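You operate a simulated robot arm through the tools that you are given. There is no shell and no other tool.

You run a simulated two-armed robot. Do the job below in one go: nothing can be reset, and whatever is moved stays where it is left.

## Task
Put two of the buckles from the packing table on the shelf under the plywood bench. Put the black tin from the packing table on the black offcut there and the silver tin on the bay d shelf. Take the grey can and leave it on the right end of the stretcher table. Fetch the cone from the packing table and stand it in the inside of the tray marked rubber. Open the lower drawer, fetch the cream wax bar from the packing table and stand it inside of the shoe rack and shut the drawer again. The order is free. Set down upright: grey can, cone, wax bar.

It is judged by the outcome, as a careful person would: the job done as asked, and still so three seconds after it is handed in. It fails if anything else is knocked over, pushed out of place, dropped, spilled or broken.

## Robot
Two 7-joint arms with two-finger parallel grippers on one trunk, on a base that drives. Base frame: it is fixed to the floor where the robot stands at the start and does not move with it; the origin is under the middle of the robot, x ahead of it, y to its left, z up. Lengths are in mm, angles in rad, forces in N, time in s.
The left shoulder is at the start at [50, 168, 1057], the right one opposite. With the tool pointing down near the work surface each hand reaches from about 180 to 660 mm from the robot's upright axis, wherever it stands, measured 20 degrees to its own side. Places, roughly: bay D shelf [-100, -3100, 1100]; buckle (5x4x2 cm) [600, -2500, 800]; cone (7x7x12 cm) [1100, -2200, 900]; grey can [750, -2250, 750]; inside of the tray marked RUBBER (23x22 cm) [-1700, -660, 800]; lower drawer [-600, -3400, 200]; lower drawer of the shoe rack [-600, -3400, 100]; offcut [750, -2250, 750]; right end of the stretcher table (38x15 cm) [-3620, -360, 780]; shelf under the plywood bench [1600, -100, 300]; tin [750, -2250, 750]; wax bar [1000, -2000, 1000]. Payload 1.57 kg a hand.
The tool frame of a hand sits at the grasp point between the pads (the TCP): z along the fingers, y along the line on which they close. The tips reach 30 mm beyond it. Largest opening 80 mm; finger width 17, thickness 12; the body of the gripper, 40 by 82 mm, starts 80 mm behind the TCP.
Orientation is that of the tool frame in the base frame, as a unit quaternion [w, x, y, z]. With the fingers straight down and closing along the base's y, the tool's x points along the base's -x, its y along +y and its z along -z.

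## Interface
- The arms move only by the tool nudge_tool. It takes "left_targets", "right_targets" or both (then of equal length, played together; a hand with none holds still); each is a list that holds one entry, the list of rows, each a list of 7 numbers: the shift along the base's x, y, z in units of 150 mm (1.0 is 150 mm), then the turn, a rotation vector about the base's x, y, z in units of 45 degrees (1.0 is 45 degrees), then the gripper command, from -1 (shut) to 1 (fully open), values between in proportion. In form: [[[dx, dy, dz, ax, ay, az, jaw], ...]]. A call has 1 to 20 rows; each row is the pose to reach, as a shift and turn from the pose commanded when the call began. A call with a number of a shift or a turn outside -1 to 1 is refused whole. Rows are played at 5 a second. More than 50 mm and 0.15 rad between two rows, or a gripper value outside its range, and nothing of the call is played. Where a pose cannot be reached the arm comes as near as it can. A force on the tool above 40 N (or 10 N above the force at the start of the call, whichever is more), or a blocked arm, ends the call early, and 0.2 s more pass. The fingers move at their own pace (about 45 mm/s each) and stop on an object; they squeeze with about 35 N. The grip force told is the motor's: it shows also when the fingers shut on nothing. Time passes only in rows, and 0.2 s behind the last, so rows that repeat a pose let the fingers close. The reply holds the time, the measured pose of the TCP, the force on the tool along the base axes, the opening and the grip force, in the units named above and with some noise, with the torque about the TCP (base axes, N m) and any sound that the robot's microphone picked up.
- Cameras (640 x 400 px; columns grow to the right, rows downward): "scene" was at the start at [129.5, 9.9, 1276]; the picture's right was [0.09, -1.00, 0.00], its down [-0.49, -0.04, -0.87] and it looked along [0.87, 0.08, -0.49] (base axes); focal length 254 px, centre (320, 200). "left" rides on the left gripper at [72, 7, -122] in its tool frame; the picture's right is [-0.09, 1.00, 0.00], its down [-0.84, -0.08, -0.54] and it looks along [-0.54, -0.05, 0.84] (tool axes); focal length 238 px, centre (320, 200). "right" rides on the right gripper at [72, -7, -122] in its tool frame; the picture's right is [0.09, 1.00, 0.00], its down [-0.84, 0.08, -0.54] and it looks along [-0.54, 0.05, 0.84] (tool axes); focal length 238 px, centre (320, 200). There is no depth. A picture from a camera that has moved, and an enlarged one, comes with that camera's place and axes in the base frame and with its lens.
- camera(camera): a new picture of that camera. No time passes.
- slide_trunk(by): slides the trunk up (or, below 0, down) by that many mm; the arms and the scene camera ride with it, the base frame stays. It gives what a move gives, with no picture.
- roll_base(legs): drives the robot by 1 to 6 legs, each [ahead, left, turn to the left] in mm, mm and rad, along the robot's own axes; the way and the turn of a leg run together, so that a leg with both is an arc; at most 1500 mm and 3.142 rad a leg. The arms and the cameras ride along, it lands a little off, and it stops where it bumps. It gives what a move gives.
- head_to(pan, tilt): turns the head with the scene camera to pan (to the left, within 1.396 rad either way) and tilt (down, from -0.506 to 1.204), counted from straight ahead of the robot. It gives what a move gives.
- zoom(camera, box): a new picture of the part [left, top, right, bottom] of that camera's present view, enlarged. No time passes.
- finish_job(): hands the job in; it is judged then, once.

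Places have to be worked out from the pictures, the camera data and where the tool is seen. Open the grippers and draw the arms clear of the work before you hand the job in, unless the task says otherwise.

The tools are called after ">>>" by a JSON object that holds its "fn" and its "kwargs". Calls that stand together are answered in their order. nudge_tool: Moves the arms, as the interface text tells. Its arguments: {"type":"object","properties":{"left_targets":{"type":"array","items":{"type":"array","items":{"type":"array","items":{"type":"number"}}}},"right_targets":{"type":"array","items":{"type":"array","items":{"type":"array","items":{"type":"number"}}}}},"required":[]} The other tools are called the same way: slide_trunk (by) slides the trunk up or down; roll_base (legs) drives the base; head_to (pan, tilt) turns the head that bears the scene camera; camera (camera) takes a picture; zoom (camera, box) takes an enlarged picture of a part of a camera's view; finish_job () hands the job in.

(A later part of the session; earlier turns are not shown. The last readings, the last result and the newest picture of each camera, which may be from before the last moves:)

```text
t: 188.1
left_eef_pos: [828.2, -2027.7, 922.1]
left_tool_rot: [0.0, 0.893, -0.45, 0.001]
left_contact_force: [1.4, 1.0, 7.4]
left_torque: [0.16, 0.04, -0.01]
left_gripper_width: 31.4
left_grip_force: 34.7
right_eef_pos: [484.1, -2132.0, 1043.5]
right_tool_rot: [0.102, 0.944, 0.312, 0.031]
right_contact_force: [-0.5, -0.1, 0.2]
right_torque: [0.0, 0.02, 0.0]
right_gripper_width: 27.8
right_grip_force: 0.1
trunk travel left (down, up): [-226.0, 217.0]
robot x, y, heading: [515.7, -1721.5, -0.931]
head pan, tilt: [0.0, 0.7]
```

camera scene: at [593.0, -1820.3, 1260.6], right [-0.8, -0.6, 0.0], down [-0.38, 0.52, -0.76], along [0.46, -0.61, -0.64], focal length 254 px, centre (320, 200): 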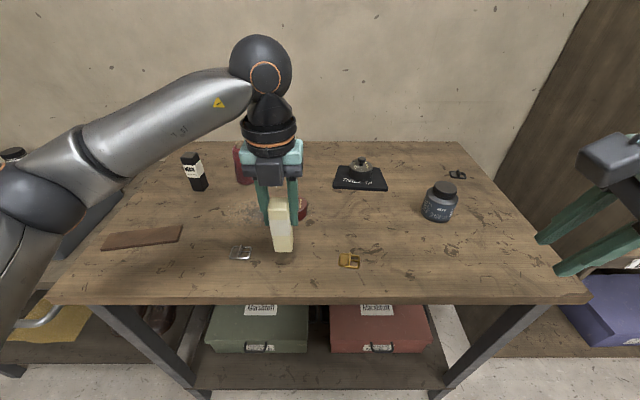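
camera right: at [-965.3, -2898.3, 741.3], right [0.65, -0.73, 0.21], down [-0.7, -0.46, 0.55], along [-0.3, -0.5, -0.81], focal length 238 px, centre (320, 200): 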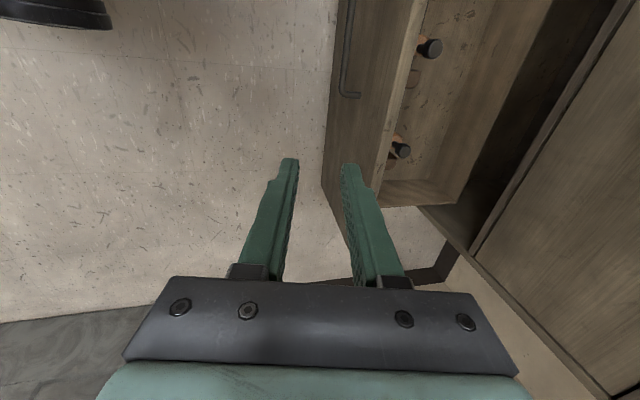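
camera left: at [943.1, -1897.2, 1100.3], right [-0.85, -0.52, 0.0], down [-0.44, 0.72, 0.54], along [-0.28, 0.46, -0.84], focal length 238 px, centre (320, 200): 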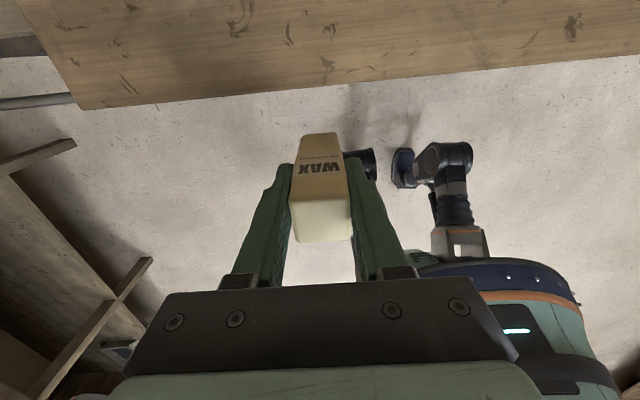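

The bar stands. I open, tilt the hand 27° forward about the bar (its fingers straddle it sideways), and look.

>>> {"fn": "nudge_tool", "kwargs": {"left_targets": [[[0, 0, 0.01, 0, 0, 0, 0.2], [0, 0, 0.02, 0, 0, 0, 0.5], [0, 0, 0.03, 0, 0, 0, 0.5], [0, 0, 0.04, -0.1, -0.073, 0, 0.5], [0, 0, 0.05, -0.2, -0.146, 0, 0.5], [0, 0, 0.06, -0.3, -0.22, 0, 0.5], [0, 0, 0.07, -0.4, -0.293, 0, 0.5], [0, 0, 0.075, -0.484, -0.355, 0, 0.5], [0, 0, 0.075, -0.484, -0.355, 0, 0.5]]]}}

>>> {"fn": "camera", "kwargs": {"camera": "left"}}

>>> {"fn": "zoom", "kwargs": {"camera": "scene", "box": [180, 120, 380, 280]}}

```text
t: 190.1
left_eef_pos: [828.9, -2028.8, 931.0]
left_tool_rot: [0.106, 0.868, -0.437, 0.209]
left_contact_force: [0.2, -0.2, -0.8]
left_torque: [0.02, 0.01, -0.03]
left_gripper_width: 59.9
left_grip_force: 0.1
right_eef_pos: [483.4, -2130.8, 1042.5]
right_tool_rot: [0.102, 0.944, 0.313, 0.031]
right_contact_force: [0.4, -0.7, 0.6]
right_torque: [0.0, -0.02, 0.01]
right_gripper_width: 28.0
right_grip_force: 0.1
trunk travel left (down, up): [-226.0, 217.0]
robot x, y, heading: [521.6, -1725.7, -0.934]
head pan, tilt: [0.0, 0.7]
```

```text
taken
camera left: at [829.3, -2039.5, 1072.4], right [-0.85, -0.53, -0.04], down [-0.53, 0.84, 0.1], along [-0.02, 0.11, -0.99], focal length 238 px, centre (320, 200)
```

left: 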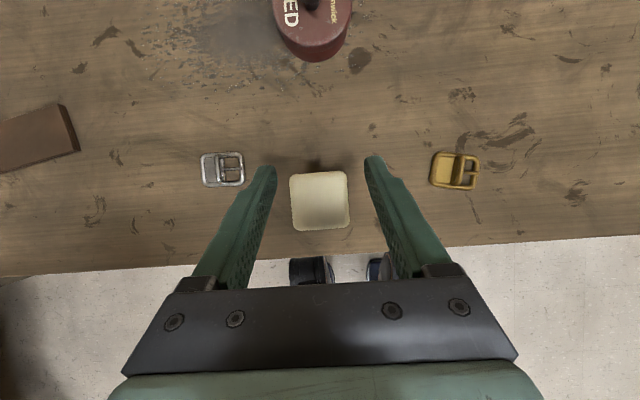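

```text
2.50 times, centred on (280, 200) of scene
camera zoom: at [592.9, -1820.2, 1260.7], right [-0.8, -0.6, 0.0], down [-0.38, 0.52, -0.76], along [0.46, -0.61, -0.64], focal length 636 px, centre (420, 200)
```

zoom: 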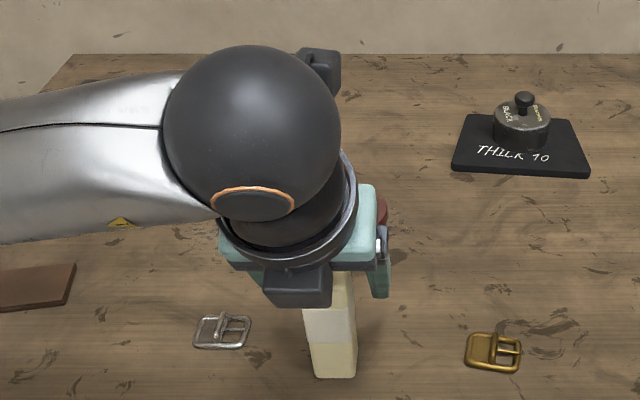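

The bar stands free and the hand is tilted 27° around it, camera out of the way. I close again and lift.

>>> {"fn": "nudge_tool", "kwargs": {"left_targets": [[[0, 0, 0, 0, 0, 0, 0], [0, 0, 0, 0, 0, 0, -1], [0, 0, 0, 0, 0, 0, -1], [0, 0, 0, 0, 0, 0, -1], [0, 0, 0.05, 0, 0, 0, -1], [0, 0, 0.2, 0, 0, 0, -1], [0, 0, 0.4, 0, 0, 0, -1], [0, 0, 0.6, 0, 0, 0, -1], [0, 0, 0.6, 0, 0, 0, -1]]]}}

>>> {"fn": "camera", "kwargs": {"camera": "left"}}

>>> {"fn": "camera", "kwargs": {"camera": "scene"}}

```text
t: 192.1
left_eef_pos: [827.2, -2028.6, 1022.1]
left_tool_rot: [0.106, 0.869, -0.437, 0.208]
left_contact_force: [0.2, -0.2, -1.9]
left_torque: [0.0, 0.02, 0.0]
left_gripper_width: 31.4
left_grip_force: 35.1
right_eef_pos: [482.5, -2131.3, 1042.5]
right_tool_rot: [0.102, 0.944, 0.312, 0.032]
right_contact_force: [-0.6, 0.7, 0.0]
right_torque: [-0.01, 0.01, 0.01]
right_gripper_width: 28.0
right_grip_force: 0.2
trunk travel left (down, up): [-226.0, 217.0]
robot x, y, heading: [518.9, -1723.0, -0.929]
head pan, tilt: [0.0, 0.7]
```

```text
taken
camera left: at [829.1, -2039.8, 1163.4], right [-0.85, -0.53, -0.04], down [-0.53, 0.84, 0.1], along [-0.02, 0.11, -0.99], focal length 238 px, centre (320, 200)
```

left: 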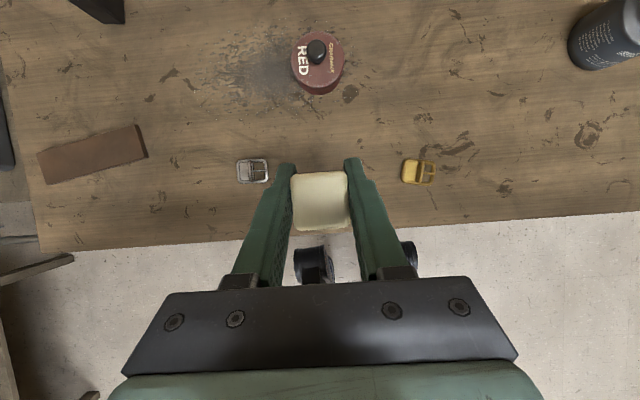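

```text
taken
camera scene: at [593.0, -1820.2, 1260.7], right [-0.8, -0.6, 0.0], down [-0.38, 0.52, -0.76], along [0.46, -0.61, -0.64], focal length 254 px, centre (320, 200)
```

scene: 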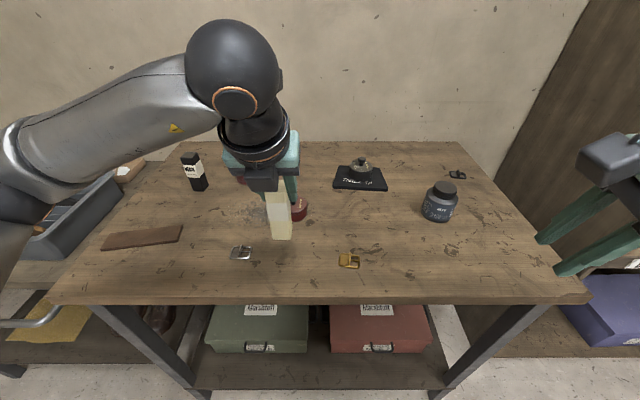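

The bar is held upright in the tilted hand. I return to the staging spot before the open drawer.

>>> {"fn": "roll_base", "kwargs": {"legs": [[-474, 0, 0], [0, -1000, -0.004], [0, -951, -0.004]]}}

>>> {"fn": "slide_trunk", "kwargs": {"by": -225}}

>>> {"fn": "head_to", "kwargs": {"pan": 0.0, "tilt": 0.9}}

>>> {"fn": "camera", "kwargs": {"camera": "scene"}}

```text
t: 211.9
left_eef_pos: [-1022.6, -2814.4, 1022.4]
left_tool_rot: [0.105, 0.869, -0.437, 0.208]
left_contact_force: [-0.4, 0.1, 0.3]
left_torque: [0.02, -0.02, 0.01]
left_gripper_width: 31.6
left_grip_force: 34.6
right_eef_pos: [-1367.2, -2915.7, 1043.5]
right_tool_rot: [0.102, 0.944, 0.312, 0.031]
right_contact_force: [0.3, 0.1, -0.3]
right_torque: [-0.01, 0.02, 0.0]
right_gripper_width: 28.2
right_grip_force: 0.1
trunk travel left (down, up): [-226.0, 217.0]
robot x, y, heading: [-1332.0, -2504.3, -0.935]
head pan, tilt: [0.0, 0.7]
```

```text
t: 214.3
left_eef_pos: [-1023.2, -2814.1, 797.1]
left_tool_rot: [0.106, 0.868, -0.437, 0.208]
left_contact_force: [0.6, -0.7, -0.2]
left_torque: [-0.01, -0.01, 0.03]
left_gripper_width: 31.3
left_grip_force: 34.9
right_eef_pos: [-1368.0, -2915.2, 818.8]
right_tool_rot: [0.102, 0.944, 0.311, 0.031]
right_contact_force: [0.7, -0.4, -0.2]
right_torque: [0.01, 0.0, -0.02]
right_gripper_width: 28.1
right_grip_force: 0.0
trunk travel left (down, up): [-1.0, 442.0]
robot x, y, heading: [-1329.8, -2507.5, -0.936]
head pan, tilt: [0.0, 0.7]
```

```text
t: 215.0
left_eef_pos: [-1021.9, -2813.2, 796.7]
left_tool_rot: [0.105, 0.869, -0.437, 0.208]
left_contact_force: [0.1, 0.1, -0.5]
left_torque: [-0.04, -0.04, 0.03]
left_gripper_width: 31.3
left_grip_force: 35.3
right_eef_pos: [-1368.1, -2916.5, 818.7]
right_tool_rot: [0.101, 0.944, 0.312, 0.031]
right_contact_force: [-0.8, 0.8, -0.3]
right_torque: [0.0, 0.01, 0.01]
right_gripper_width: 28.2
right_grip_force: 0.0
trunk travel left (down, up): [-1.0, 442.0]
robot x, y, heading: [-1332.4, -2502.7, -0.937]
head pan, tilt: [0.0, 0.901]
```

```text
taken
camera scene: at [-1263.2, -2597.4, 1019.6], right [-0.8, -0.6, 0.0], down [-0.47, 0.63, -0.62], along [0.37, -0.5, -0.78], focal length 254 px, centre (320, 200)
```

scene: 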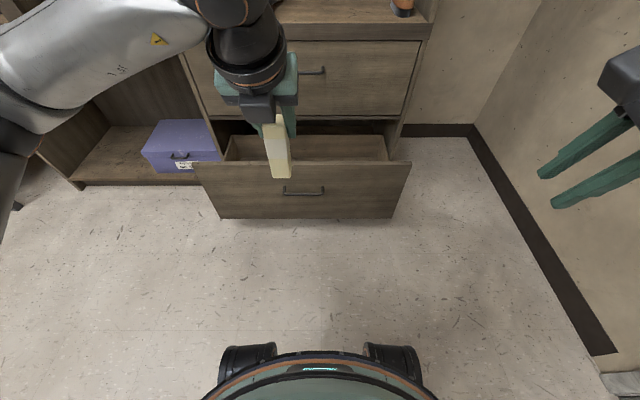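

I drive 415 mm ahead (bar well above the drawer front) and look into the drawer from both cameras.

>>> {"fn": "roll_base", "kwargs": {"legs": [[415, 0, 0]]}}

>>> {"fn": "camera", "kwargs": {"camera": "scene"}}

>>> {"fn": "camera", "kwargs": {"camera": "left"}}

```text
t: 217.6
left_eef_pos: [-770.3, -3148.5, 797.5]
left_tool_rot: [0.105, 0.869, -0.435, 0.208]
left_contact_force: [-0.4, 0.2, -1.4]
left_torque: [-0.02, 0.0, 0.0]
left_gripper_width: 31.4
left_grip_force: 35.1
right_eef_pos: [-1115.7, -3252.7, 818.2]
right_tool_rot: [0.102, 0.944, 0.313, 0.031]
right_contact_force: [-0.2, 0.2, 0.0]
right_torque: [0.01, 0.01, 0.02]
right_gripper_width: 28.0
right_grip_force: 0.2
trunk travel left (down, up): [-1.0, 442.0]
robot x, y, heading: [-1080.1, -2841.4, -0.93]
head pan, tilt: [0.0, 0.901]
```

```text
taken
camera scene: at [-1012.3, -2933.6, 1019.5], right [-0.8, -0.6, 0.0], down [-0.47, 0.63, -0.62], along [0.37, -0.5, -0.78], focal length 254 px, centre (320, 200)
```

scene: 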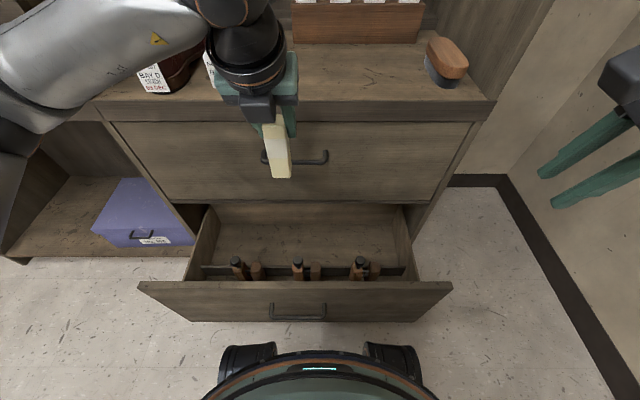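

```text
taken
camera left: at [-769.9, -3160.2, 938.0], right [-0.85, -0.53, -0.04], down [-0.53, 0.84, 0.1], along [-0.02, 0.11, -0.99], focal length 238 px, centre (320, 200)
```

left: 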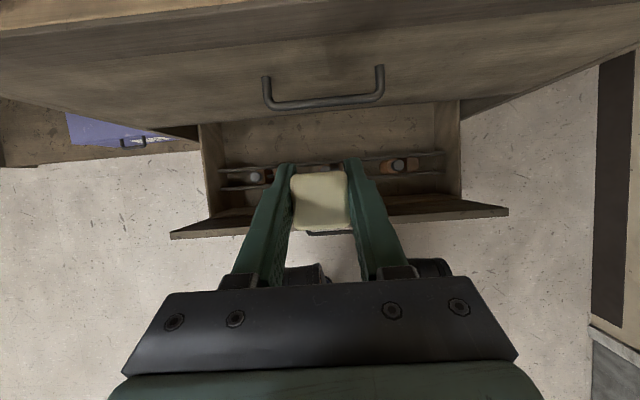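

Near-vertical view gives: rear strip at f0≈2132, front face ≈1972, drawers' gap for the hand between left and middle tool at l0≈-2422. I creep 32 mm ahead, then shift the left hand over that gap and lower it in stages.

>>> {"fn": "roll_base", "kwargs": {"legs": [[32, 0, 0]]}}

>>> {"fn": "nudge_tool", "kwargs": {"left_targets": [[[0.1, 0.08, -0.1, 0, 0, 0, -1], [0.22, 0.16, -0.3, 0, 0, 0, -1], [0.33, 0.245, -0.55, 0, 0, 0, -1], [0.33, 0.245, -0.8, 0, 0, 0, -1], [0.33, 0.245, -1.0, 0, 0, 0, -1]]]}}

>>> {"fn": "camera", "kwargs": {"camera": "left"}}

>>> {"fn": "camera", "kwargs": {"camera": "scene"}}

```text
t: 218.5
left_eef_pos: [-751.6, -3175.3, 797.5]
left_tool_rot: [0.106, 0.869, -0.436, 0.208]
left_contact_force: [-1.2, 0.4, -1.1]
left_torque: [-0.02, -0.03, 0.02]
left_gripper_width: 31.4
left_grip_force: 34.6
right_eef_pos: [-1096.8, -3278.3, 817.1]
right_tool_rot: [0.102, 0.944, 0.313, 0.031]
right_contact_force: [0.8, -0.5, 0.4]
right_torque: [-0.01, 0.0, -0.01]
right_gripper_width: 28.2
right_grip_force: 0.1
trunk travel left (down, up): [-1.0, 442.0]
robot x, y, heading: [-1060.3, -2865.6, -0.928]
head pan, tilt: [0.0, 0.901]
```

```text
t: 219.7
left_eef_pos: [-703.1, -3137.6, 647.5]
left_tool_rot: [0.106, 0.869, -0.435, 0.209]
left_contact_force: [0.6, 0.7, -0.6]
left_torque: [0.01, -0.02, 0.01]
left_gripper_width: 31.6
left_grip_force: 34.7
right_eef_pos: [-1097.3, -3279.2, 818.5]
right_tool_rot: [0.103, 0.944, 0.313, 0.031]
right_contact_force: [0.8, -0.9, -1.1]
right_torque: [-0.01, -0.03, 0.01]
right_gripper_width: 28.2
right_grip_force: 0.1
trunk travel left (down, up): [-1.0, 442.0]
robot x, y, heading: [-1062.1, -2869.8, -0.93]
head pan, tilt: [0.0, 0.901]
```

```text
taken
camera left: at [-702.3, -3148.5, 787.1], right [-0.85, -0.53, -0.04], down [-0.53, 0.84, 0.1], along [-0.02, 0.11, -0.99], focal length 238 px, centre (320, 200)
```

left: 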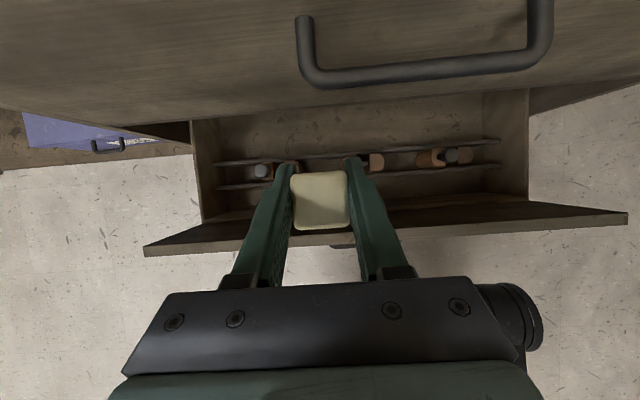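

```text
taken
camera scene: at [-993.3, -2959.1, 1019.6], right [-0.8, -0.6, 0.0], down [-0.47, 0.63, -0.62], along [0.37, -0.5, -0.78], focal length 254 px, centre (320, 200)
```

scene: 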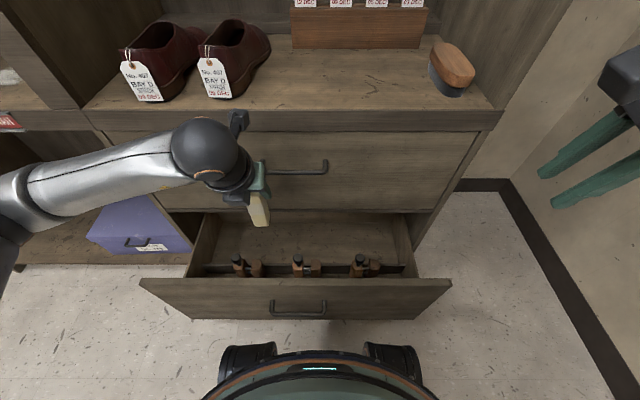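

The scene camera shows the drawer moved in with me: my base touches it at about 331 mm, so it was pushed a little. I zoom in to see the drawer's inner layout, also in front of the strips.

>>> {"fn": "zoom", "kwargs": {"camera": "left", "box": [140, 90, 340, 260]}}

>>> {"fn": "zoom", "kwargs": {"camera": "scene", "box": [140, 200, 460, 330]}}

>>> {"fn": "camera", "kwargs": {"camera": "right"}}

```text
2.35 times, centred on (240, 175) of left
camera zoom: at [-702.3, -3148.5, 787.1], right [-0.85, -0.53, -0.04], down [-0.53, 0.84, 0.1], along [-0.02, 0.11, -0.99], focal length 561 px, centre (508, 259)
```

zoom: 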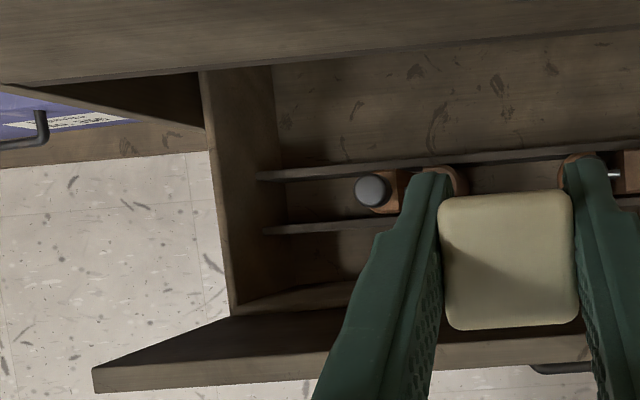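

```text
2.00 times, centred on (300, 265) of scene
camera zoom: at [-993.3, -2959.1, 1019.6], right [-0.8, -0.6, 0.0], down [-0.47, 0.63, -0.62], along [0.37, -0.5, -0.78], focal length 509 px, centre (360, 70)
```

zoom: 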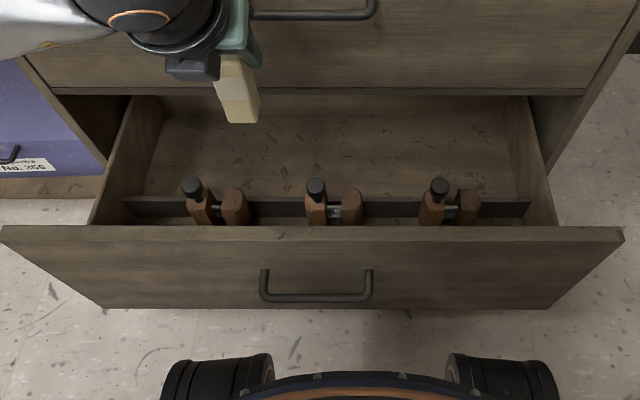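

```text
taken
camera right: at [-1056.7, -3209.7, 935.1], right [0.66, -0.72, 0.21], down [-0.69, -0.47, 0.55], along [-0.3, -0.51, -0.81], focal length 238 px, centre (320, 200)
```

right: 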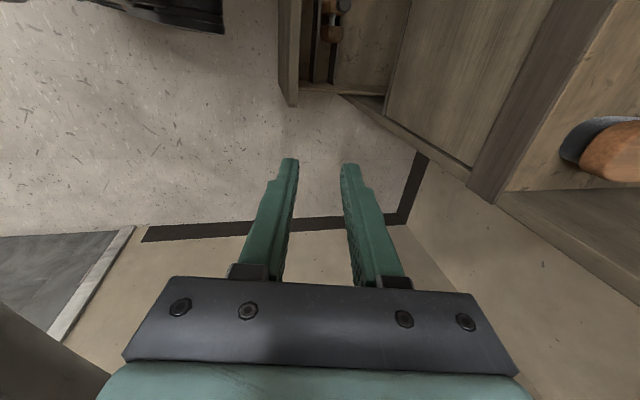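

The base pushes the drawer at 331 mm, so frontal placing behind the strips is out of reach. New plan: re-open the drawer fully with the right hand and then place the bar from the drawer's left side, over its low side wall. I back off and line up with the handle again.

>>> {"fn": "roll_base", "kwargs": {"legs": [[-235, 0, -0.01], [0, 250, 0]]}}

>>> {"fn": "nudge_tool", "kwargs": {"right_targets": [[[0.05, 0, -0.25, 0, 0, 0, -0.2], [0.1, -0.02, -0.5, 0, 0, 0, -0.2], [0.2, -0.06, -0.75, 0, 0, 0, -0.2], [0.3, -0.1, -0.97, 0, 0, 0, -0.2], [0.42, -0.15, -1.0, 0, 0, 0, -0.2]]]}}

>>> {"fn": "nudge_tool", "kwargs": {"right_targets": [[[0.05, -0.03, -0.25, 0, 0, 0, -0.2], [0.1, -0.06, -0.5, 0, 0, 0, -0.2], [0.15, -0.1, -0.75, 0, 0, 0, -0.2], [0.2, -0.14, -1.0, 0, 0, 0, -0.2]]]}}

>>> {"fn": "camera", "kwargs": {"camera": "scene"}}

>>> {"fn": "camera", "kwargs": {"camera": "right"}}

```text
t: 223.8
left_eef_pos: [-646.0, -2806.5, 647.6]
left_tool_rot: [0.107, 0.866, -0.441, 0.208]
left_contact_force: [0.3, 0.1, -0.8]
left_torque: [-0.01, 0.04, 0.01]
left_gripper_width: 31.4
left_grip_force: 35.2
right_eef_pos: [-1039.6, -2942.8, 818.6]
right_tool_rot: [0.1, 0.945, 0.309, 0.03]
right_contact_force: [-0.3, 0.2, -0.2]
right_torque: [0.02, 0.03, 0.0]
right_gripper_width: 27.7
right_grip_force: 0.0
trunk travel left (down, up): [-1.0, 442.0]
robot x, y, heading: [-1001.3, -2531.2, -0.943]
head pan, tilt: [0.0, 0.901]
```

```text
t: 225.0
left_eef_pos: [-645.4, -2806.6, 646.8]
left_tool_rot: [0.106, 0.867, -0.44, 0.207]
left_contact_force: [-0.6, 0.6, -0.6]
left_torque: [0.01, -0.03, 0.0]
left_gripper_width: 31.5
left_grip_force: 34.8
right_eef_pos: [-976.4, -2966.0, 668.0]
right_tool_rot: [0.102, 0.945, 0.308, 0.03]
right_contact_force: [-0.1, 0.4, 0.6]
right_torque: [-0.02, -0.05, 0.02]
right_gripper_width: 32.1
right_grip_force: 0.1
trunk travel left (down, up): [-1.0, 442.0]
robot x, y, heading: [-1000.2, -2531.4, -0.939]
head pan, tilt: [0.0, 0.901]
```

```text
t: 226.0
left_eef_pos: [-645.4, -2807.3, 647.0]
left_tool_rot: [0.106, 0.867, -0.441, 0.207]
left_contact_force: [-0.2, 1.0, -1.2]
left_torque: [-0.02, 0.03, 0.03]
left_gripper_width: 31.3
left_grip_force: 34.9
right_eef_pos: [-948.3, -2987.5, 517.7]
right_tool_rot: [0.102, 0.945, 0.309, 0.031]
right_contact_force: [0.1, -0.6, -0.4]
right_torque: [0.02, 0.0, -0.01]
right_gripper_width: 31.9
right_grip_force: 0.1
trunk travel left (down, up): [-1.0, 442.0]
robot x, y, heading: [-1002.9, -2532.6, -0.939]
head pan, tilt: [0.0, 0.901]
```

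```text
taken
camera scene: at [-934.1, -2624.8, 1019.6], right [-0.81, -0.59, 0.0], down [-0.46, 0.63, -0.62], along [0.37, -0.5, -0.78], focal length 254 px, centre (320, 200)
```

scene: 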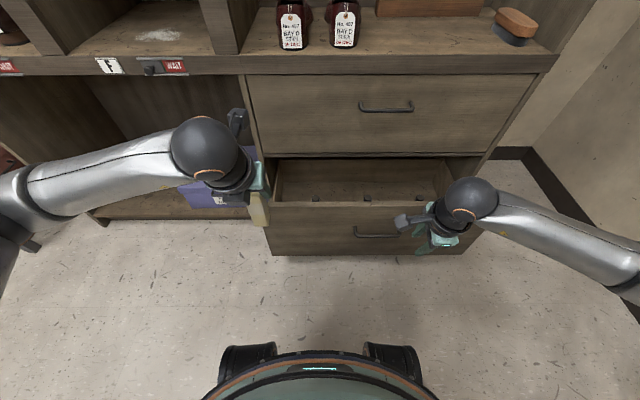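

```text
taken
camera right: at [-908.3, -2917.8, 634.5], right [0.65, -0.73, 0.21], down [-0.7, -0.46, 0.55], along [-0.3, -0.5, -0.81], focal length 238 px, centre (320, 200)
```

right: 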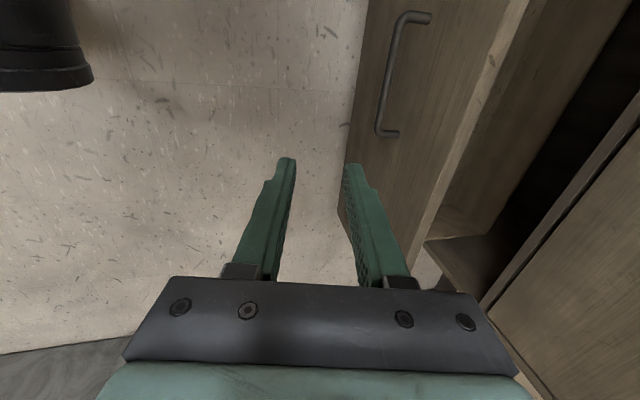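

The bar is at f0≈1980, centre l0≈-2490. I descend and line up sideways, then look again from close.

>>> {"fn": "nudge_tool", "kwargs": {"right_targets": [[[0.06, 0.04, -0.25, 0, 0, 0, -0.25], [0.12, 0.08, -0.5, 0, 0, 0, -0.25], [0.18, 0.12, -0.75, 0, 0, 0, -0.25], [0.226, 0.166, -1.0, 0, 0, 0, -0.25]]]}}

>>> {"fn": "nudge_tool", "kwargs": {"right_targets": [[[0.09, -0.123, -0.05, 0, 0, 0, -0.25], [0.18, -0.245, -0.09, 0, 0, 0, -0.25], [0.28, -0.38, -0.09, 0, 0, 0, -0.25], [0.36, -0.49, -0.09, 0, 0, 0, -0.25], [0.4, -0.545, -0.09, 0, 0, 0, -0.25]]]}}

>>> {"fn": "camera", "kwargs": {"camera": "right"}}

```text
t: 227.0
left_eef_pos: [-646.9, -2805.8, 647.3]
left_tool_rot: [0.107, 0.867, -0.44, 0.207]
left_contact_force: [0.6, 0.1, -0.5]
left_torque: [-0.03, 0.02, 0.01]
left_gripper_width: 31.2
left_grip_force: 35.2
right_eef_pos: [-914.1, -2961.6, 367.8]
right_tool_rot: [0.101, 0.945, 0.309, 0.032]
right_contact_force: [0.4, 1.2, 0.2]
right_torque: [0.01, 0.02, -0.01]
right_gripper_width: 30.2
right_grip_force: 0.0
trunk travel left (down, up): [-1.0, 442.0]
robot x, y, heading: [-1002.7, -2532.7, -0.939]
head pan, tilt: [0.0, 0.901]
```

```text
t: 228.2
left_eef_pos: [-645.8, -2806.0, 646.5]
left_tool_rot: [0.106, 0.867, -0.44, 0.208]
left_contact_force: [0.3, 0.1, -1.7]
left_torque: [0.03, -0.04, 0.0]
left_gripper_width: 31.7
left_grip_force: 35.0
right_eef_pos: [-852.8, -3043.8, 355.4]
right_tool_rot: [0.1, 0.945, 0.309, 0.031]
right_contact_force: [0.0, -1.2, 0.0]
right_torque: [0.0, -0.02, -0.01]
right_gripper_width: 29.6
right_grip_force: 0.1
trunk travel left (down, up): [-1.0, 442.0]
robot x, y, heading: [-999.9, -2532.5, -0.942]
head pan, tilt: [0.0, 0.901]
```

```text
taken
camera right: at [-812.6, -2975.4, 471.7], right [0.65, -0.73, 0.21], down [-0.7, -0.46, 0.55], along [-0.31, -0.5, -0.81], focal length 238 px, centre (320, 200)
```

right: 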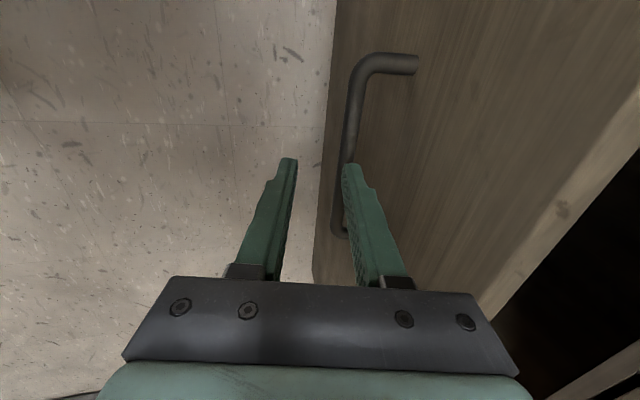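

The bar is 32 mm ahead of the axis; I advance 26 mm, lower 30 mm and close on it.

>>> {"fn": "nudge_tool", "kwargs": {"right_targets": [[[0.05, -0.07, 0, 0, 0, 0, -0.25], [0.103, -0.14, 0, 0, 0, 0, -0.25], [0.103, -0.14, -0.1, 0, 0, 0, -0.25], [0.103, -0.14, -0.2, 0, 0, 0, -0.25], [0.103, -0.14, -0.2, 0, 0, 0, -0.25]]]}}

>>> {"fn": "camera", "kwargs": {"camera": "right"}}

```text
t: 229.4
left_eef_pos: [-646.0, -2806.5, 648.1]
left_tool_rot: [0.106, 0.867, -0.44, 0.208]
left_contact_force: [0.7, 0.5, -2.0]
left_torque: [-0.02, 0.02, 0.03]
left_gripper_width: 31.5
left_grip_force: 35.5
right_eef_pos: [-837.7, -3065.4, 323.6]
right_tool_rot: [0.102, 0.945, 0.309, 0.031]
right_contact_force: [0.1, -0.2, -0.2]
right_torque: [-0.01, 0.02, 0.0]
right_gripper_width: 30.1
right_grip_force: 0.1
trunk travel left (down, up): [-1.0, 442.0]
robot x, y, heading: [-998.2, -2530.2, -0.942]
head pan, tilt: [0.0, 0.901]
```

```text
taken
camera right: at [-798.0, -2996.8, 441.3], right [0.65, -0.73, 0.21], down [-0.7, -0.46, 0.55], along [-0.31, -0.5, -0.81], focal length 238 px, centre (320, 200)
```

right: 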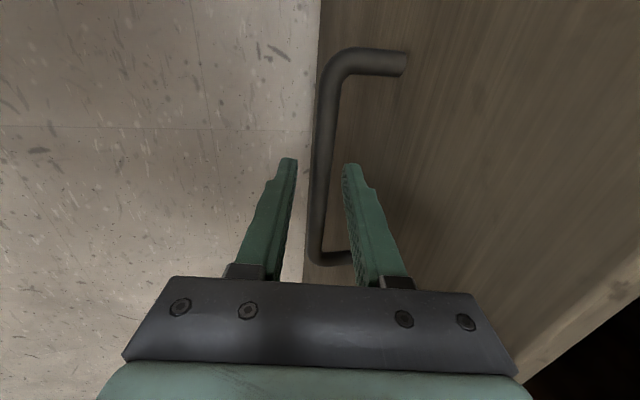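

The bar is between the fingers again. I close and pull the drawer out 92 mm.

>>> {"fn": "nudge_tool", "kwargs": {"right_targets": [[[0, 0, 0, 0, 0, 0, -0.6], [0, 0, 0, 0, 0, 0, -1], [0, 0, 0, 0, 0, 0, -1], [0, 0, 0, 0, 0, 0, -1]]]}}

>>> {"fn": "roll_base", "kwargs": {"legs": [[-92, 0, 0]]}}

>>> {"fn": "camera", "kwargs": {"camera": "scene"}}

```text
t: 230.4
left_eef_pos: [-647.0, -2805.8, 646.0]
left_tool_rot: [0.106, 0.867, -0.44, 0.208]
left_contact_force: [0.9, 0.6, -1.1]
left_torque: [-0.02, 0.0, -0.01]
left_gripper_width: 31.4
left_grip_force: 34.9
right_eef_pos: [-838.4, -3065.7, 324.1]
right_tool_rot: [0.102, 0.945, 0.309, 0.031]
right_contact_force: [0.1, -1.1, 1.9]
right_torque: [-0.04, 0.08, -0.11]
right_gripper_width: 11.9
right_grip_force: 29.2
trunk travel left (down, up): [-1.0, 442.0]
robot x, y, heading: [-999.2, -2533.3, -0.937]
head pan, tilt: [0.0, 0.901]
```

```text
t: 231.5
left_eef_pos: [-699.6, -2732.3, 646.3]
left_tool_rot: [0.106, 0.867, -0.44, 0.207]
left_contact_force: [0.5, 0.4, -0.8]
left_torque: [-0.03, 0.02, 0.02]
left_gripper_width: 31.2
left_grip_force: 35.1
right_eef_pos: [-892.4, -2991.4, 324.9]
right_tool_rot: [0.102, 0.945, 0.309, 0.03]
right_contact_force: [-5.0, -2.6, 5.1]
right_torque: [0.1, -0.16, -0.03]
right_gripper_width: 11.9
right_grip_force: 29.2
trunk travel left (down, up): [-1.0, 442.0]
robot x, y, heading: [-1055.3, -2462.3, -0.941]
head pan, tilt: [0.0, 0.901]
```

```text
taken
camera scene: at [-988.2, -2550.9, 1019.6], right [-0.81, -0.59, 0.0], down [-0.46, 0.63, -0.62], along [0.37, -0.5, -0.78], focal length 254 px, centre (320, 200)
```

scene: 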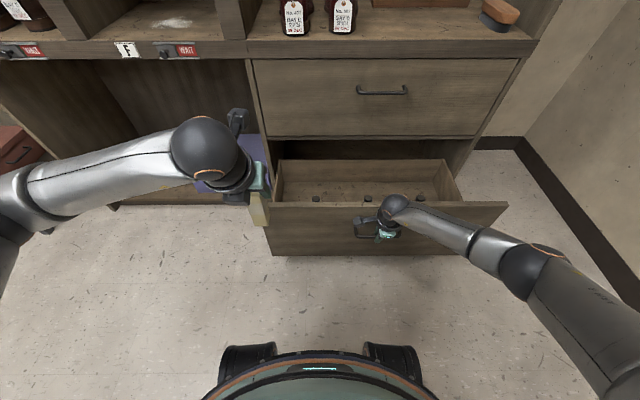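

The drawer is open about 295 mm (bar f0≈1889). I release the handle and raise the right hand well clear.

>>> {"fn": "nudge_tool", "kwargs": {"right_targets": [[[0, 0, 0, 0, 0, 0, -0.3], [0, 0, 0, 0, 0, 0, -0.3], [0, 0, 0, 0, 0, 0, -0.3], [0, 0, 0.15, 0, 0, 0, -0.3], [0, 0, 0.4, 0, 0, 0, -0.3], [0, 0, 0.7, 0, 0, 0, -0.3], [0, 0, 1.0, 0, 0, 0, -0.3]]]}}

>>> {"fn": "nudge_tool", "kwargs": {"right_targets": [[[-0.1, 0.1, 0.25, 0, 0, 0, -0.3], [-0.2, 0.25, 0.45, 0, 0, 0, -0.3], [-0.3, 0.4, 0.65, 0, 0, 0, -0.3], [-0.4, 0.5, 0.85, 0, 0, 0, -0.3], [-0.45, 0.55, 1.0, 0, 0, 0, -0.3]]]}}

>>> {"fn": "roll_base", "kwargs": {"legs": [[-120, 0, 0]]}}

>>> {"fn": "camera", "kwargs": {"camera": "scene"}}

```text
t: 233.1
left_eef_pos: [-700.6, -2732.0, 646.3]
left_tool_rot: [0.106, 0.868, -0.439, 0.208]
left_contact_force: [0.7, 0.2, -0.7]
left_torque: [0.01, 0.02, -0.04]
left_gripper_width: 31.3
left_grip_force: 34.7
right_eef_pos: [-893.2, -2989.9, 475.1]
right_tool_rot: [0.101, 0.945, 0.308, 0.029]
right_contact_force: [0.3, -0.4, -0.4]
right_torque: [-0.04, 0.01, 0.0]
right_gripper_width: 28.0
right_grip_force: 0.1
trunk travel left (down, up): [-1.0, 442.0]
robot x, y, heading: [-1054.1, -2459.2, -0.937]
head pan, tilt: [0.0, 0.901]
```

```text
t: 234.3
left_eef_pos: [-700.4, -2732.8, 646.9]
left_tool_rot: [0.107, 0.867, -0.44, 0.208]
left_contact_force: [0.8, -0.5, -1.0]
left_torque: [-0.03, 0.01, 0.01]
left_gripper_width: 31.3
left_grip_force: 35.2
right_eef_pos: [-960.8, -2909.8, 626.1]
right_tool_rot: [0.101, 0.945, 0.309, 0.03]
right_contact_force: [-0.3, -0.1, -0.3]
right_torque: [0.02, -0.02, 0.01]
right_gripper_width: 27.8
right_grip_force: 0.0
trunk travel left (down, up): [-1.0, 442.0]
robot x, y, heading: [-1055.4, -2459.7, -0.94]
head pan, tilt: [0.0, 0.901]
```

```text
t: 235.5
left_eef_pos: [-771.6, -2635.1, 646.3]
left_tool_rot: [0.106, 0.867, -0.44, 0.208]
left_contact_force: [-0.6, 0.1, -2.6]
left_torque: [-0.01, 0.01, 0.0]
left_gripper_width: 31.2
left_grip_force: 35.0
right_eef_pos: [-1031.9, -2811.1, 624.9]
right_tool_rot: [0.102, 0.945, 0.31, 0.029]
right_contact_force: [-0.4, -0.1, 1.0]
right_torque: [-0.02, -0.02, 0.01]
right_gripper_width: 28.1
right_grip_force: 0.0
trunk travel left (down, up): [-1.0, 442.0]
robot x, y, heading: [-1125.6, -2360.3, -0.939]
head pan, tilt: [0.0, 0.901]
```

```text
taken
camera scene: at [-1059.1, -2454.3, 1019.5], right [-0.81, -0.59, 0.0], down [-0.46, 0.63, -0.62], along [0.37, -0.5, -0.78], focal length 254 px, centre (320, 200)
```

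scene: 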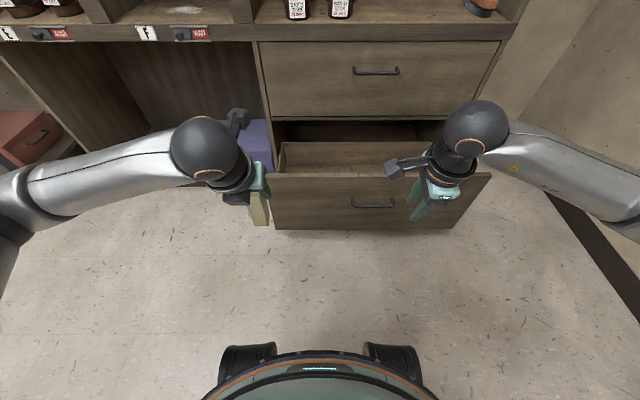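

Now I move left, turn 90° to the right so I face along the cabinet, and check before sliding in beside the drawer.

>>> {"fn": "roll_base", "kwargs": {"legs": [[0, 469, 0], [0, 0, -1.571]]}}

>>> {"fn": "head_to", "kwargs": {"pan": 0.5, "tilt": 0.8}}

>>> {"fn": "camera", "kwargs": {"camera": "scene"}}

```text
t: 244.0
left_eef_pos: [-1022.1, -2441.7, 646.2]
left_tool_rot: [-0.222, -0.302, 0.924, -0.072]
left_contact_force: [0.5, -0.6, -0.6]
left_torque: [0.01, -0.03, 0.0]
left_gripper_width: 31.4
left_grip_force: 35.4
right_eef_pos: [-1197.8, -2179.5, 625.0]
right_tool_rot: [0.093, 0.886, -0.452, -0.051]
right_contact_force: [-0.2, 0.2, -0.6]
right_torque: [0.02, 0.03, 0.03]
right_gripper_width: 28.0
right_grip_force: 0.0
trunk travel left (down, up): [-1.0, 442.0]
robot x, y, heading: [-748.1, -2088.0, -2.511]
head pan, tilt: [0.0, 0.901]
```

```text
t: 244.9
left_eef_pos: [-1020.5, -2440.3, 645.6]
left_tool_rot: [-0.222, -0.301, 0.925, -0.072]
left_contact_force: [0.0, 0.4, -0.6]
left_torque: [0.0, -0.05, 0.01]
left_gripper_width: 31.5
left_grip_force: 35.1
right_eef_pos: [-1197.5, -2180.5, 625.8]
right_tool_rot: [0.092, 0.886, -0.452, -0.051]
right_contact_force: [-0.1, -1.2, -0.2]
right_torque: [-0.02, 0.01, -0.02]
right_gripper_width: 28.1
right_grip_force: 0.1
trunk travel left (down, up): [-1.0, 442.0]
robot x, y, heading: [-745.8, -2087.6, -2.514]
head pan, tilt: [0.499, 0.799]
```

```text
taken
camera scene: at [-815.4, -2181.4, 1027.4], right [-0.9, 0.43, 0.0], down [0.31, 0.65, -0.7], along [-0.3, -0.63, -0.72], focal length 254 px, centre (320, 200)
```

scene: 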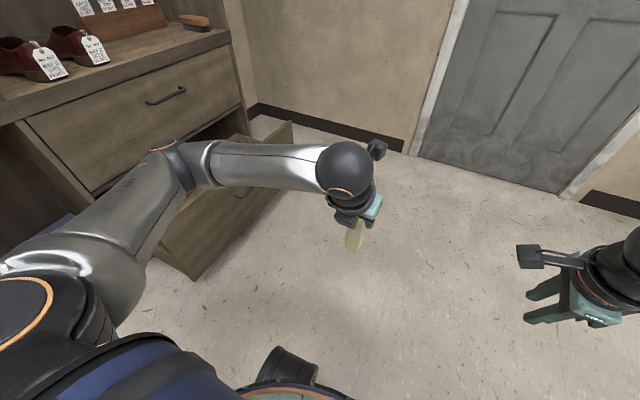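

The turn is good. I slide toward the cabinet (my left) by 300 mm and look.

>>> {"fn": "roll_base", "kwargs": {"legs": [[0, 300, 0]]}}

>>> {"fn": "head_to", "kwargs": {"pan": 0.7, "tilt": 0.8}}

>>> {"fn": "camera", "kwargs": {"camera": "scene"}}

>>> {"fn": "camera", "kwargs": {"camera": "left"}}

```text
t: 248.1
left_eef_pos: [-845.2, -2682.4, 646.6]
left_tool_rot: [-0.223, -0.3, 0.925, -0.071]
left_contact_force: [-0.9, 0.9, -1.0]
left_torque: [-0.01, 0.01, 0.02]
left_gripper_width: 31.3
left_grip_force: 35.0
right_eef_pos: [-1023.1, -2421.1, 625.6]
right_tool_rot: [0.093, 0.886, -0.452, -0.05]
right_contact_force: [0.6, -0.8, -0.2]
right_torque: [0.05, -0.01, -0.02]
right_gripper_width: 28.0
right_grip_force: 0.0
trunk travel left (down, up): [-1.0, 442.0]
robot x, y, heading: [-574.2, -2326.4, -2.514]
head pan, tilt: [0.499, 0.799]
```

```text
t: 248.9
left_eef_pos: [-846.7, -2681.2, 646.2]
left_tool_rot: [-0.223, -0.301, 0.924, -0.072]
left_contact_force: [-0.2, 0.3, -0.3]
left_torque: [-0.02, -0.01, 0.02]
left_gripper_width: 31.4
left_grip_force: 34.9
right_eef_pos: [-1022.1, -2420.5, 624.8]
right_tool_rot: [0.093, 0.886, -0.452, -0.051]
right_contact_force: [-0.1, -0.1, -0.1]
right_torque: [-0.04, -0.01, 0.02]
right_gripper_width: 28.0
right_grip_force: 0.0
trunk travel left (down, up): [-1.0, 442.0]
robot x, y, heading: [-571.5, -2330.3, -2.515]
head pan, tilt: [0.7, 0.799]
```

```text
taken
camera scene: at [-625.0, -2427.8, 1027.4], right [-0.97, 0.24, 0.0], down [0.17, 0.7, -0.7], along [-0.17, -0.68, -0.72], focal length 254 px, centre (320, 200)
```

scene: 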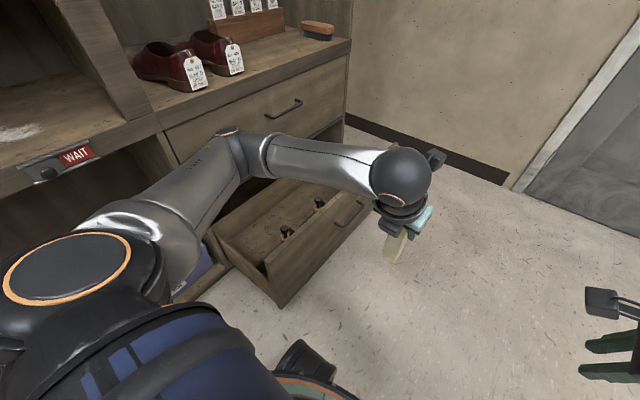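

```text
taken
camera left: at [-856.2, -2682.7, 787.2], right [-0.52, 0.85, -0.04], down [0.85, 0.52, 0.1], along [0.11, 0.02, -0.99], focal length 238 px, centre (320, 200)
```

left: 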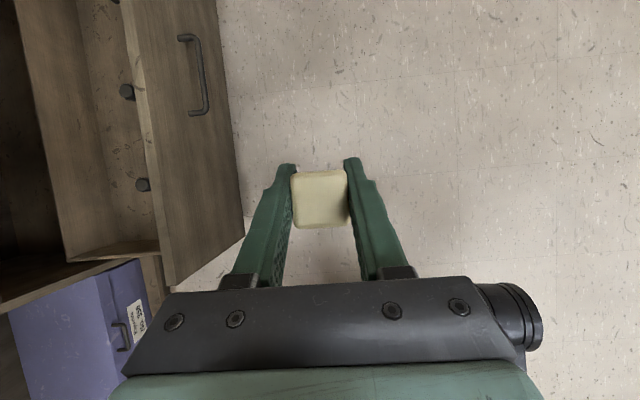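

The overhead view confirms the drawer panel at f0≈1925 with its left end at l0≈-2135. I slide the remaining 210 mm.

>>> {"fn": "roll_base", "kwargs": {"legs": [[0, 210, 0]]}}

>>> {"fn": "camera", "kwargs": {"camera": "scene"}}

>>> {"fn": "camera", "kwargs": {"camera": "left"}}

```text
t: 251.3
left_eef_pos: [-723.0, -2854.0, 646.4]
left_tool_rot: [-0.222, -0.301, 0.925, -0.072]
left_contact_force: [0.4, -0.6, -0.8]
left_torque: [0.02, -0.02, 0.0]
left_gripper_width: 31.5
left_grip_force: 34.5
right_eef_pos: [-897.7, -2592.5, 624.7]
right_tool_rot: [0.093, 0.886, -0.452, -0.05]
right_contact_force: [0.0, 0.3, 1.8]
right_torque: [0.02, -0.01, 0.01]
right_gripper_width: 28.1
right_grip_force: 0.1
trunk travel left (down, up): [-1.0, 442.0]
robot x, y, heading: [-445.5, -2499.5, -2.514]
head pan, tilt: [0.7, 0.799]
```

```text
taken
camera scene: at [-500.5, -2599.2, 1027.4], right [-0.97, 0.24, 0.0], down [0.17, 0.7, -0.7], along [-0.17, -0.68, -0.72], focal length 254 px, centre (320, 200)
```

scene: 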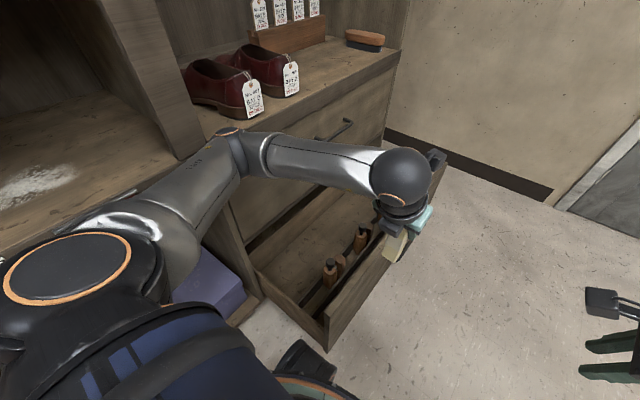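

```text
taken
camera left: at [-732.1, -2853.9, 787.3], right [-0.52, 0.85, -0.04], down [0.85, 0.52, 0.1], along [0.11, 0.02, -0.99], focal length 238 px, centre (320, 200)
```

left: 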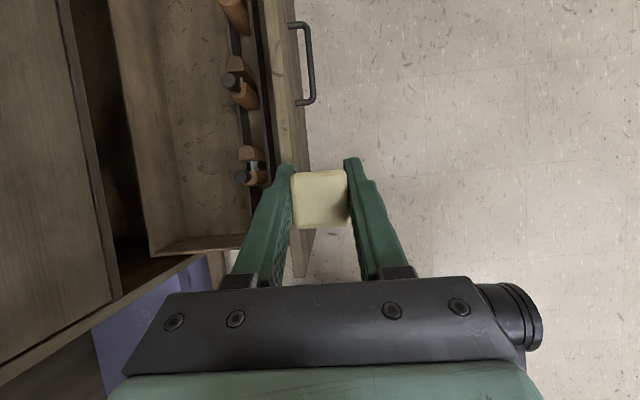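

From this side the elbow would swing into the cabinet, so I drop that. The slot between the two strips left of the left tool (about 60 × 110 mm) is reachable from the front with a nearly upright hand. I return to the table to re-grip the bar at about 9° tilt and higher up.

>>> {"fn": "roll_base", "kwargs": {"legs": [[0, -520, 0], [0, 0, 1.576]]}}

>>> {"fn": "slide_trunk", "kwargs": {"by": 225}}

>>> {"fn": "nudge_tool", "kwargs": {"right_targets": [[[0, 0, 0.3, 0, 0, 0, -0.3], [0, 0, 0.6, 0, 0, 0, -0.3], [0, 0, 0.9, 0, 0, 0, -0.3], [0, 0, 1.0, 0, 0, 0, -0.3]]], "left_targets": [[[0, 0, 0.3, 0, 0, 0, -1], [0, 0, 0.6, 0, 0, 0, -1], [0, 0, 0.9, 0, 0, 0, -1], [0, 0, 1.0, 0, 0, 0, -1]]]}}

>>> {"fn": "nudge_tool", "kwargs": {"right_targets": [[[0, 0, 0.3, 0, 0, 0, -0.3], [0, 0, 0.5, 0, 0, 0, -0.3]]]}}

```text
t: 260.3
left_eef_pos: [-394.4, -2346.7, 646.9]
left_tool_rot: [0.104, 0.87, -0.435, 0.208]
left_contact_force: [0.3, -0.4, -0.8]
left_torque: [-0.02, -0.01, 0.08]
left_gripper_width: 31.5
left_grip_force: 35.3
right_eef_pos: [-652.6, -2525.9, 625.8]
right_tool_rot: [0.101, 0.943, 0.315, 0.031]
right_contact_force: [-0.1, -0.9, 0.4]
right_torque: [0.0, -0.04, 0.0]
right_gripper_width: 28.1
right_grip_force: 0.0
trunk travel left (down, up): [-1.0, 442.0]
robot x, y, heading: [-751.5, -2074.3, -0.925]
head pan, tilt: [0.7, 0.799]
```

```text
t: 262.7
left_eef_pos: [-392.9, -2346.1, 872.3]
left_tool_rot: [0.105, 0.87, -0.434, 0.209]
left_contact_force: [0.5, -0.4, -0.9]
left_torque: [0.01, 0.02, 0.03]
left_gripper_width: 31.4
left_grip_force: 35.3
right_eef_pos: [-652.9, -2526.6, 849.9]
right_tool_rot: [0.101, 0.944, 0.314, 0.031]
right_contact_force: [0.3, -0.1, 0.0]
right_torque: [-0.02, -0.02, 0.01]
right_gripper_width: 28.2
right_grip_force: 0.1
trunk travel left (down, up): [-226.0, 217.0]
robot x, y, heading: [-750.7, -2078.2, -0.926]
head pan, tilt: [0.7, 0.799]
```

```text
t: 263.7
left_eef_pos: [-394.2, -2346.9, 1021.3]
left_tool_rot: [0.105, 0.87, -0.435, 0.208]
left_contact_force: [0.4, -0.5, -1.5]
left_torque: [0.0, 0.02, -0.05]
left_gripper_width: 31.8
left_grip_force: 35.1
right_eef_pos: [-651.1, -2525.8, 1000.2]
right_tool_rot: [0.101, 0.944, 0.314, 0.03]
right_contact_force: [0.5, 1.2, -0.4]
right_torque: [-0.01, -0.02, -0.03]
right_gripper_width: 28.1
right_grip_force: 0.1
trunk travel left (down, up): [-226.0, 217.0]
robot x, y, heading: [-754.8, -2075.5, -0.926]
head pan, tilt: [0.7, 0.799]
```

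```text
t: 264.3
left_eef_pos: [-394.6, -2346.8, 1020.7]
left_tool_rot: [0.106, 0.869, -0.435, 0.208]
left_contact_force: [0.8, 1.1, -0.1]
left_torque: [0.01, 0.04, 0.04]
left_gripper_width: 31.4
left_grip_force: 34.8
right_eef_pos: [-652.0, -2526.8, 1075.4]
right_tool_rot: [0.102, 0.943, 0.314, 0.03]
right_contact_force: [0.7, -0.9, -0.1]
right_torque: [0.03, 0.0, -0.02]
right_gripper_width: 27.7
right_grip_force: 0.1
trunk travel left (down, up): [-226.0, 217.0]
robot x, y, heading: [-753.3, -2078.9, -0.922]
head pan, tilt: [0.7, 0.799]
```

I drive to the table with corrected heading.

>>> {"fn": "roll_base", "kwargs": {"legs": [[0, 0, -0.013], [0, 1234, 0], [455, 0, 0]]}}

>>> {"fn": "head_to", "kwargs": {"pan": 0.0, "tilt": 0.7}}

>>> {"fn": "camera", "kwargs": {"camera": "scene"}}

>>> {"fn": "camera", "kwargs": {"camera": "left"}}

```text
t: 277.9
left_eef_pos: [863.4, -1984.3, 1021.1]
left_tool_rot: [0.106, 0.869, -0.437, 0.208]
left_contact_force: [-0.6, -0.8, -1.6]
left_torque: [0.0, -0.01, 0.02]
left_gripper_width: 31.6
left_grip_force: 35.2
right_eef_pos: [603.6, -2163.3, 1074.3]
right_tool_rot: [0.101, 0.945, 0.311, 0.03]
right_contact_force: [-0.4, 0.1, -0.8]
right_torque: [-0.03, 0.01, 0.01]
right_gripper_width: 28.2
right_grip_force: 0.1
trunk travel left (down, up): [-226.0, 217.0]
robot x, y, heading: [508.2, -1711.4, -0.938]
head pan, tilt: [0.7, 0.799]
```

```text
t: 279.0
left_eef_pos: [863.5, -1984.1, 1020.7]
left_tool_rot: [0.105, 0.869, -0.436, 0.208]
left_contact_force: [-0.3, -0.3, -1.2]
left_torque: [0.02, 0.03, 0.03]
left_gripper_width: 31.5
left_grip_force: 35.2
right_eef_pos: [604.7, -2161.9, 1075.5]
right_tool_rot: [0.102, 0.944, 0.311, 0.031]
right_contact_force: [0.5, 0.4, -0.2]
right_torque: [0.0, -0.02, 0.05]
right_gripper_width: 28.1
right_grip_force: 0.0
trunk travel left (down, up): [-226.0, 217.0]
robot x, y, heading: [507.7, -1713.7, -0.934]
head pan, tilt: [0.0, 0.7]
```

```text
taken
camera scene: at [580.1, -1811.0, 1260.7], right [-0.8, -0.6, 0.0], down [-0.38, 0.52, -0.76], along [0.46, -0.61, -0.64], focal length 254 px, centre (320, 200)
```

scene: 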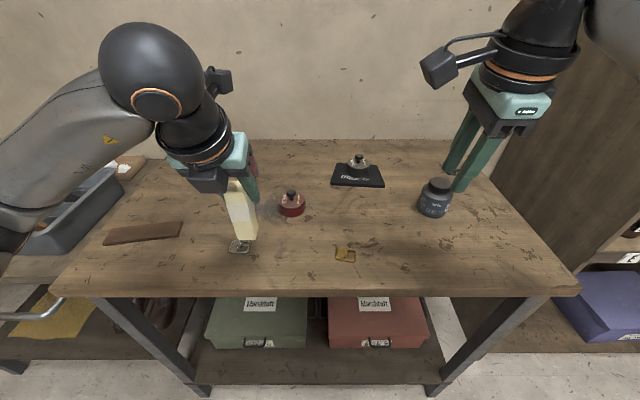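

```text
taken
camera left: at [864.0, -1994.8, 1161.7], right [-0.85, -0.53, -0.04], down [-0.53, 0.84, 0.1], along [-0.02, 0.11, -0.99], focal length 238 px, centre (320, 200)
```

left: 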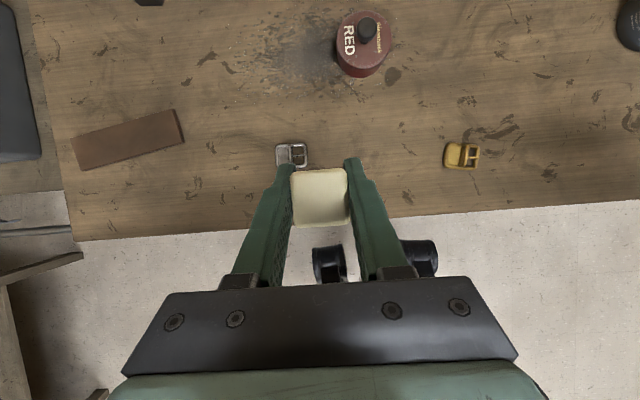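

I move the bar over its free place between the buckles and set it down.

>>> {"fn": "nudge_tool", "kwargs": {"left_targets": [[[-0.12, -0.15, 0, 0, 0, 0, -1], [-0.23, -0.3, 0, 0, 0, 0, -1], [-0.23, -0.3, -0.2, 0, 0, 0, -1], [-0.23, -0.3, -0.4, 0, 0, 0, -1], [-0.23, -0.3, -0.53, 0, 0, 0, -1], [-0.23, -0.3, -0.58, 0, 0, 0, -1], [-0.23, -0.3, -0.6, 0, 0, 0, -1]]]}}

```text
t: 280.6
left_eef_pos: [829.1, -2029.0, 932.2]
left_tool_rot: [0.107, 0.868, -0.437, 0.209]
left_contact_force: [0.2, 1.3, 4.2]
left_torque: [0.2, 0.01, 0.0]
left_gripper_width: 31.6
left_grip_force: 34.6
right_eef_pos: [602.4, -2161.9, 1074.0]
right_tool_rot: [0.101, 0.944, 0.312, 0.031]
right_contact_force: [-0.3, 0.1, -0.5]
right_torque: [0.02, 0.01, -0.01]
right_gripper_width: 28.0
right_grip_force: 0.0
trunk travel left (down, up): [-226.0, 217.0]
robot x, y, heading: [505.3, -1713.5, -0.936]
head pan, tilt: [0.0, 0.7]
```

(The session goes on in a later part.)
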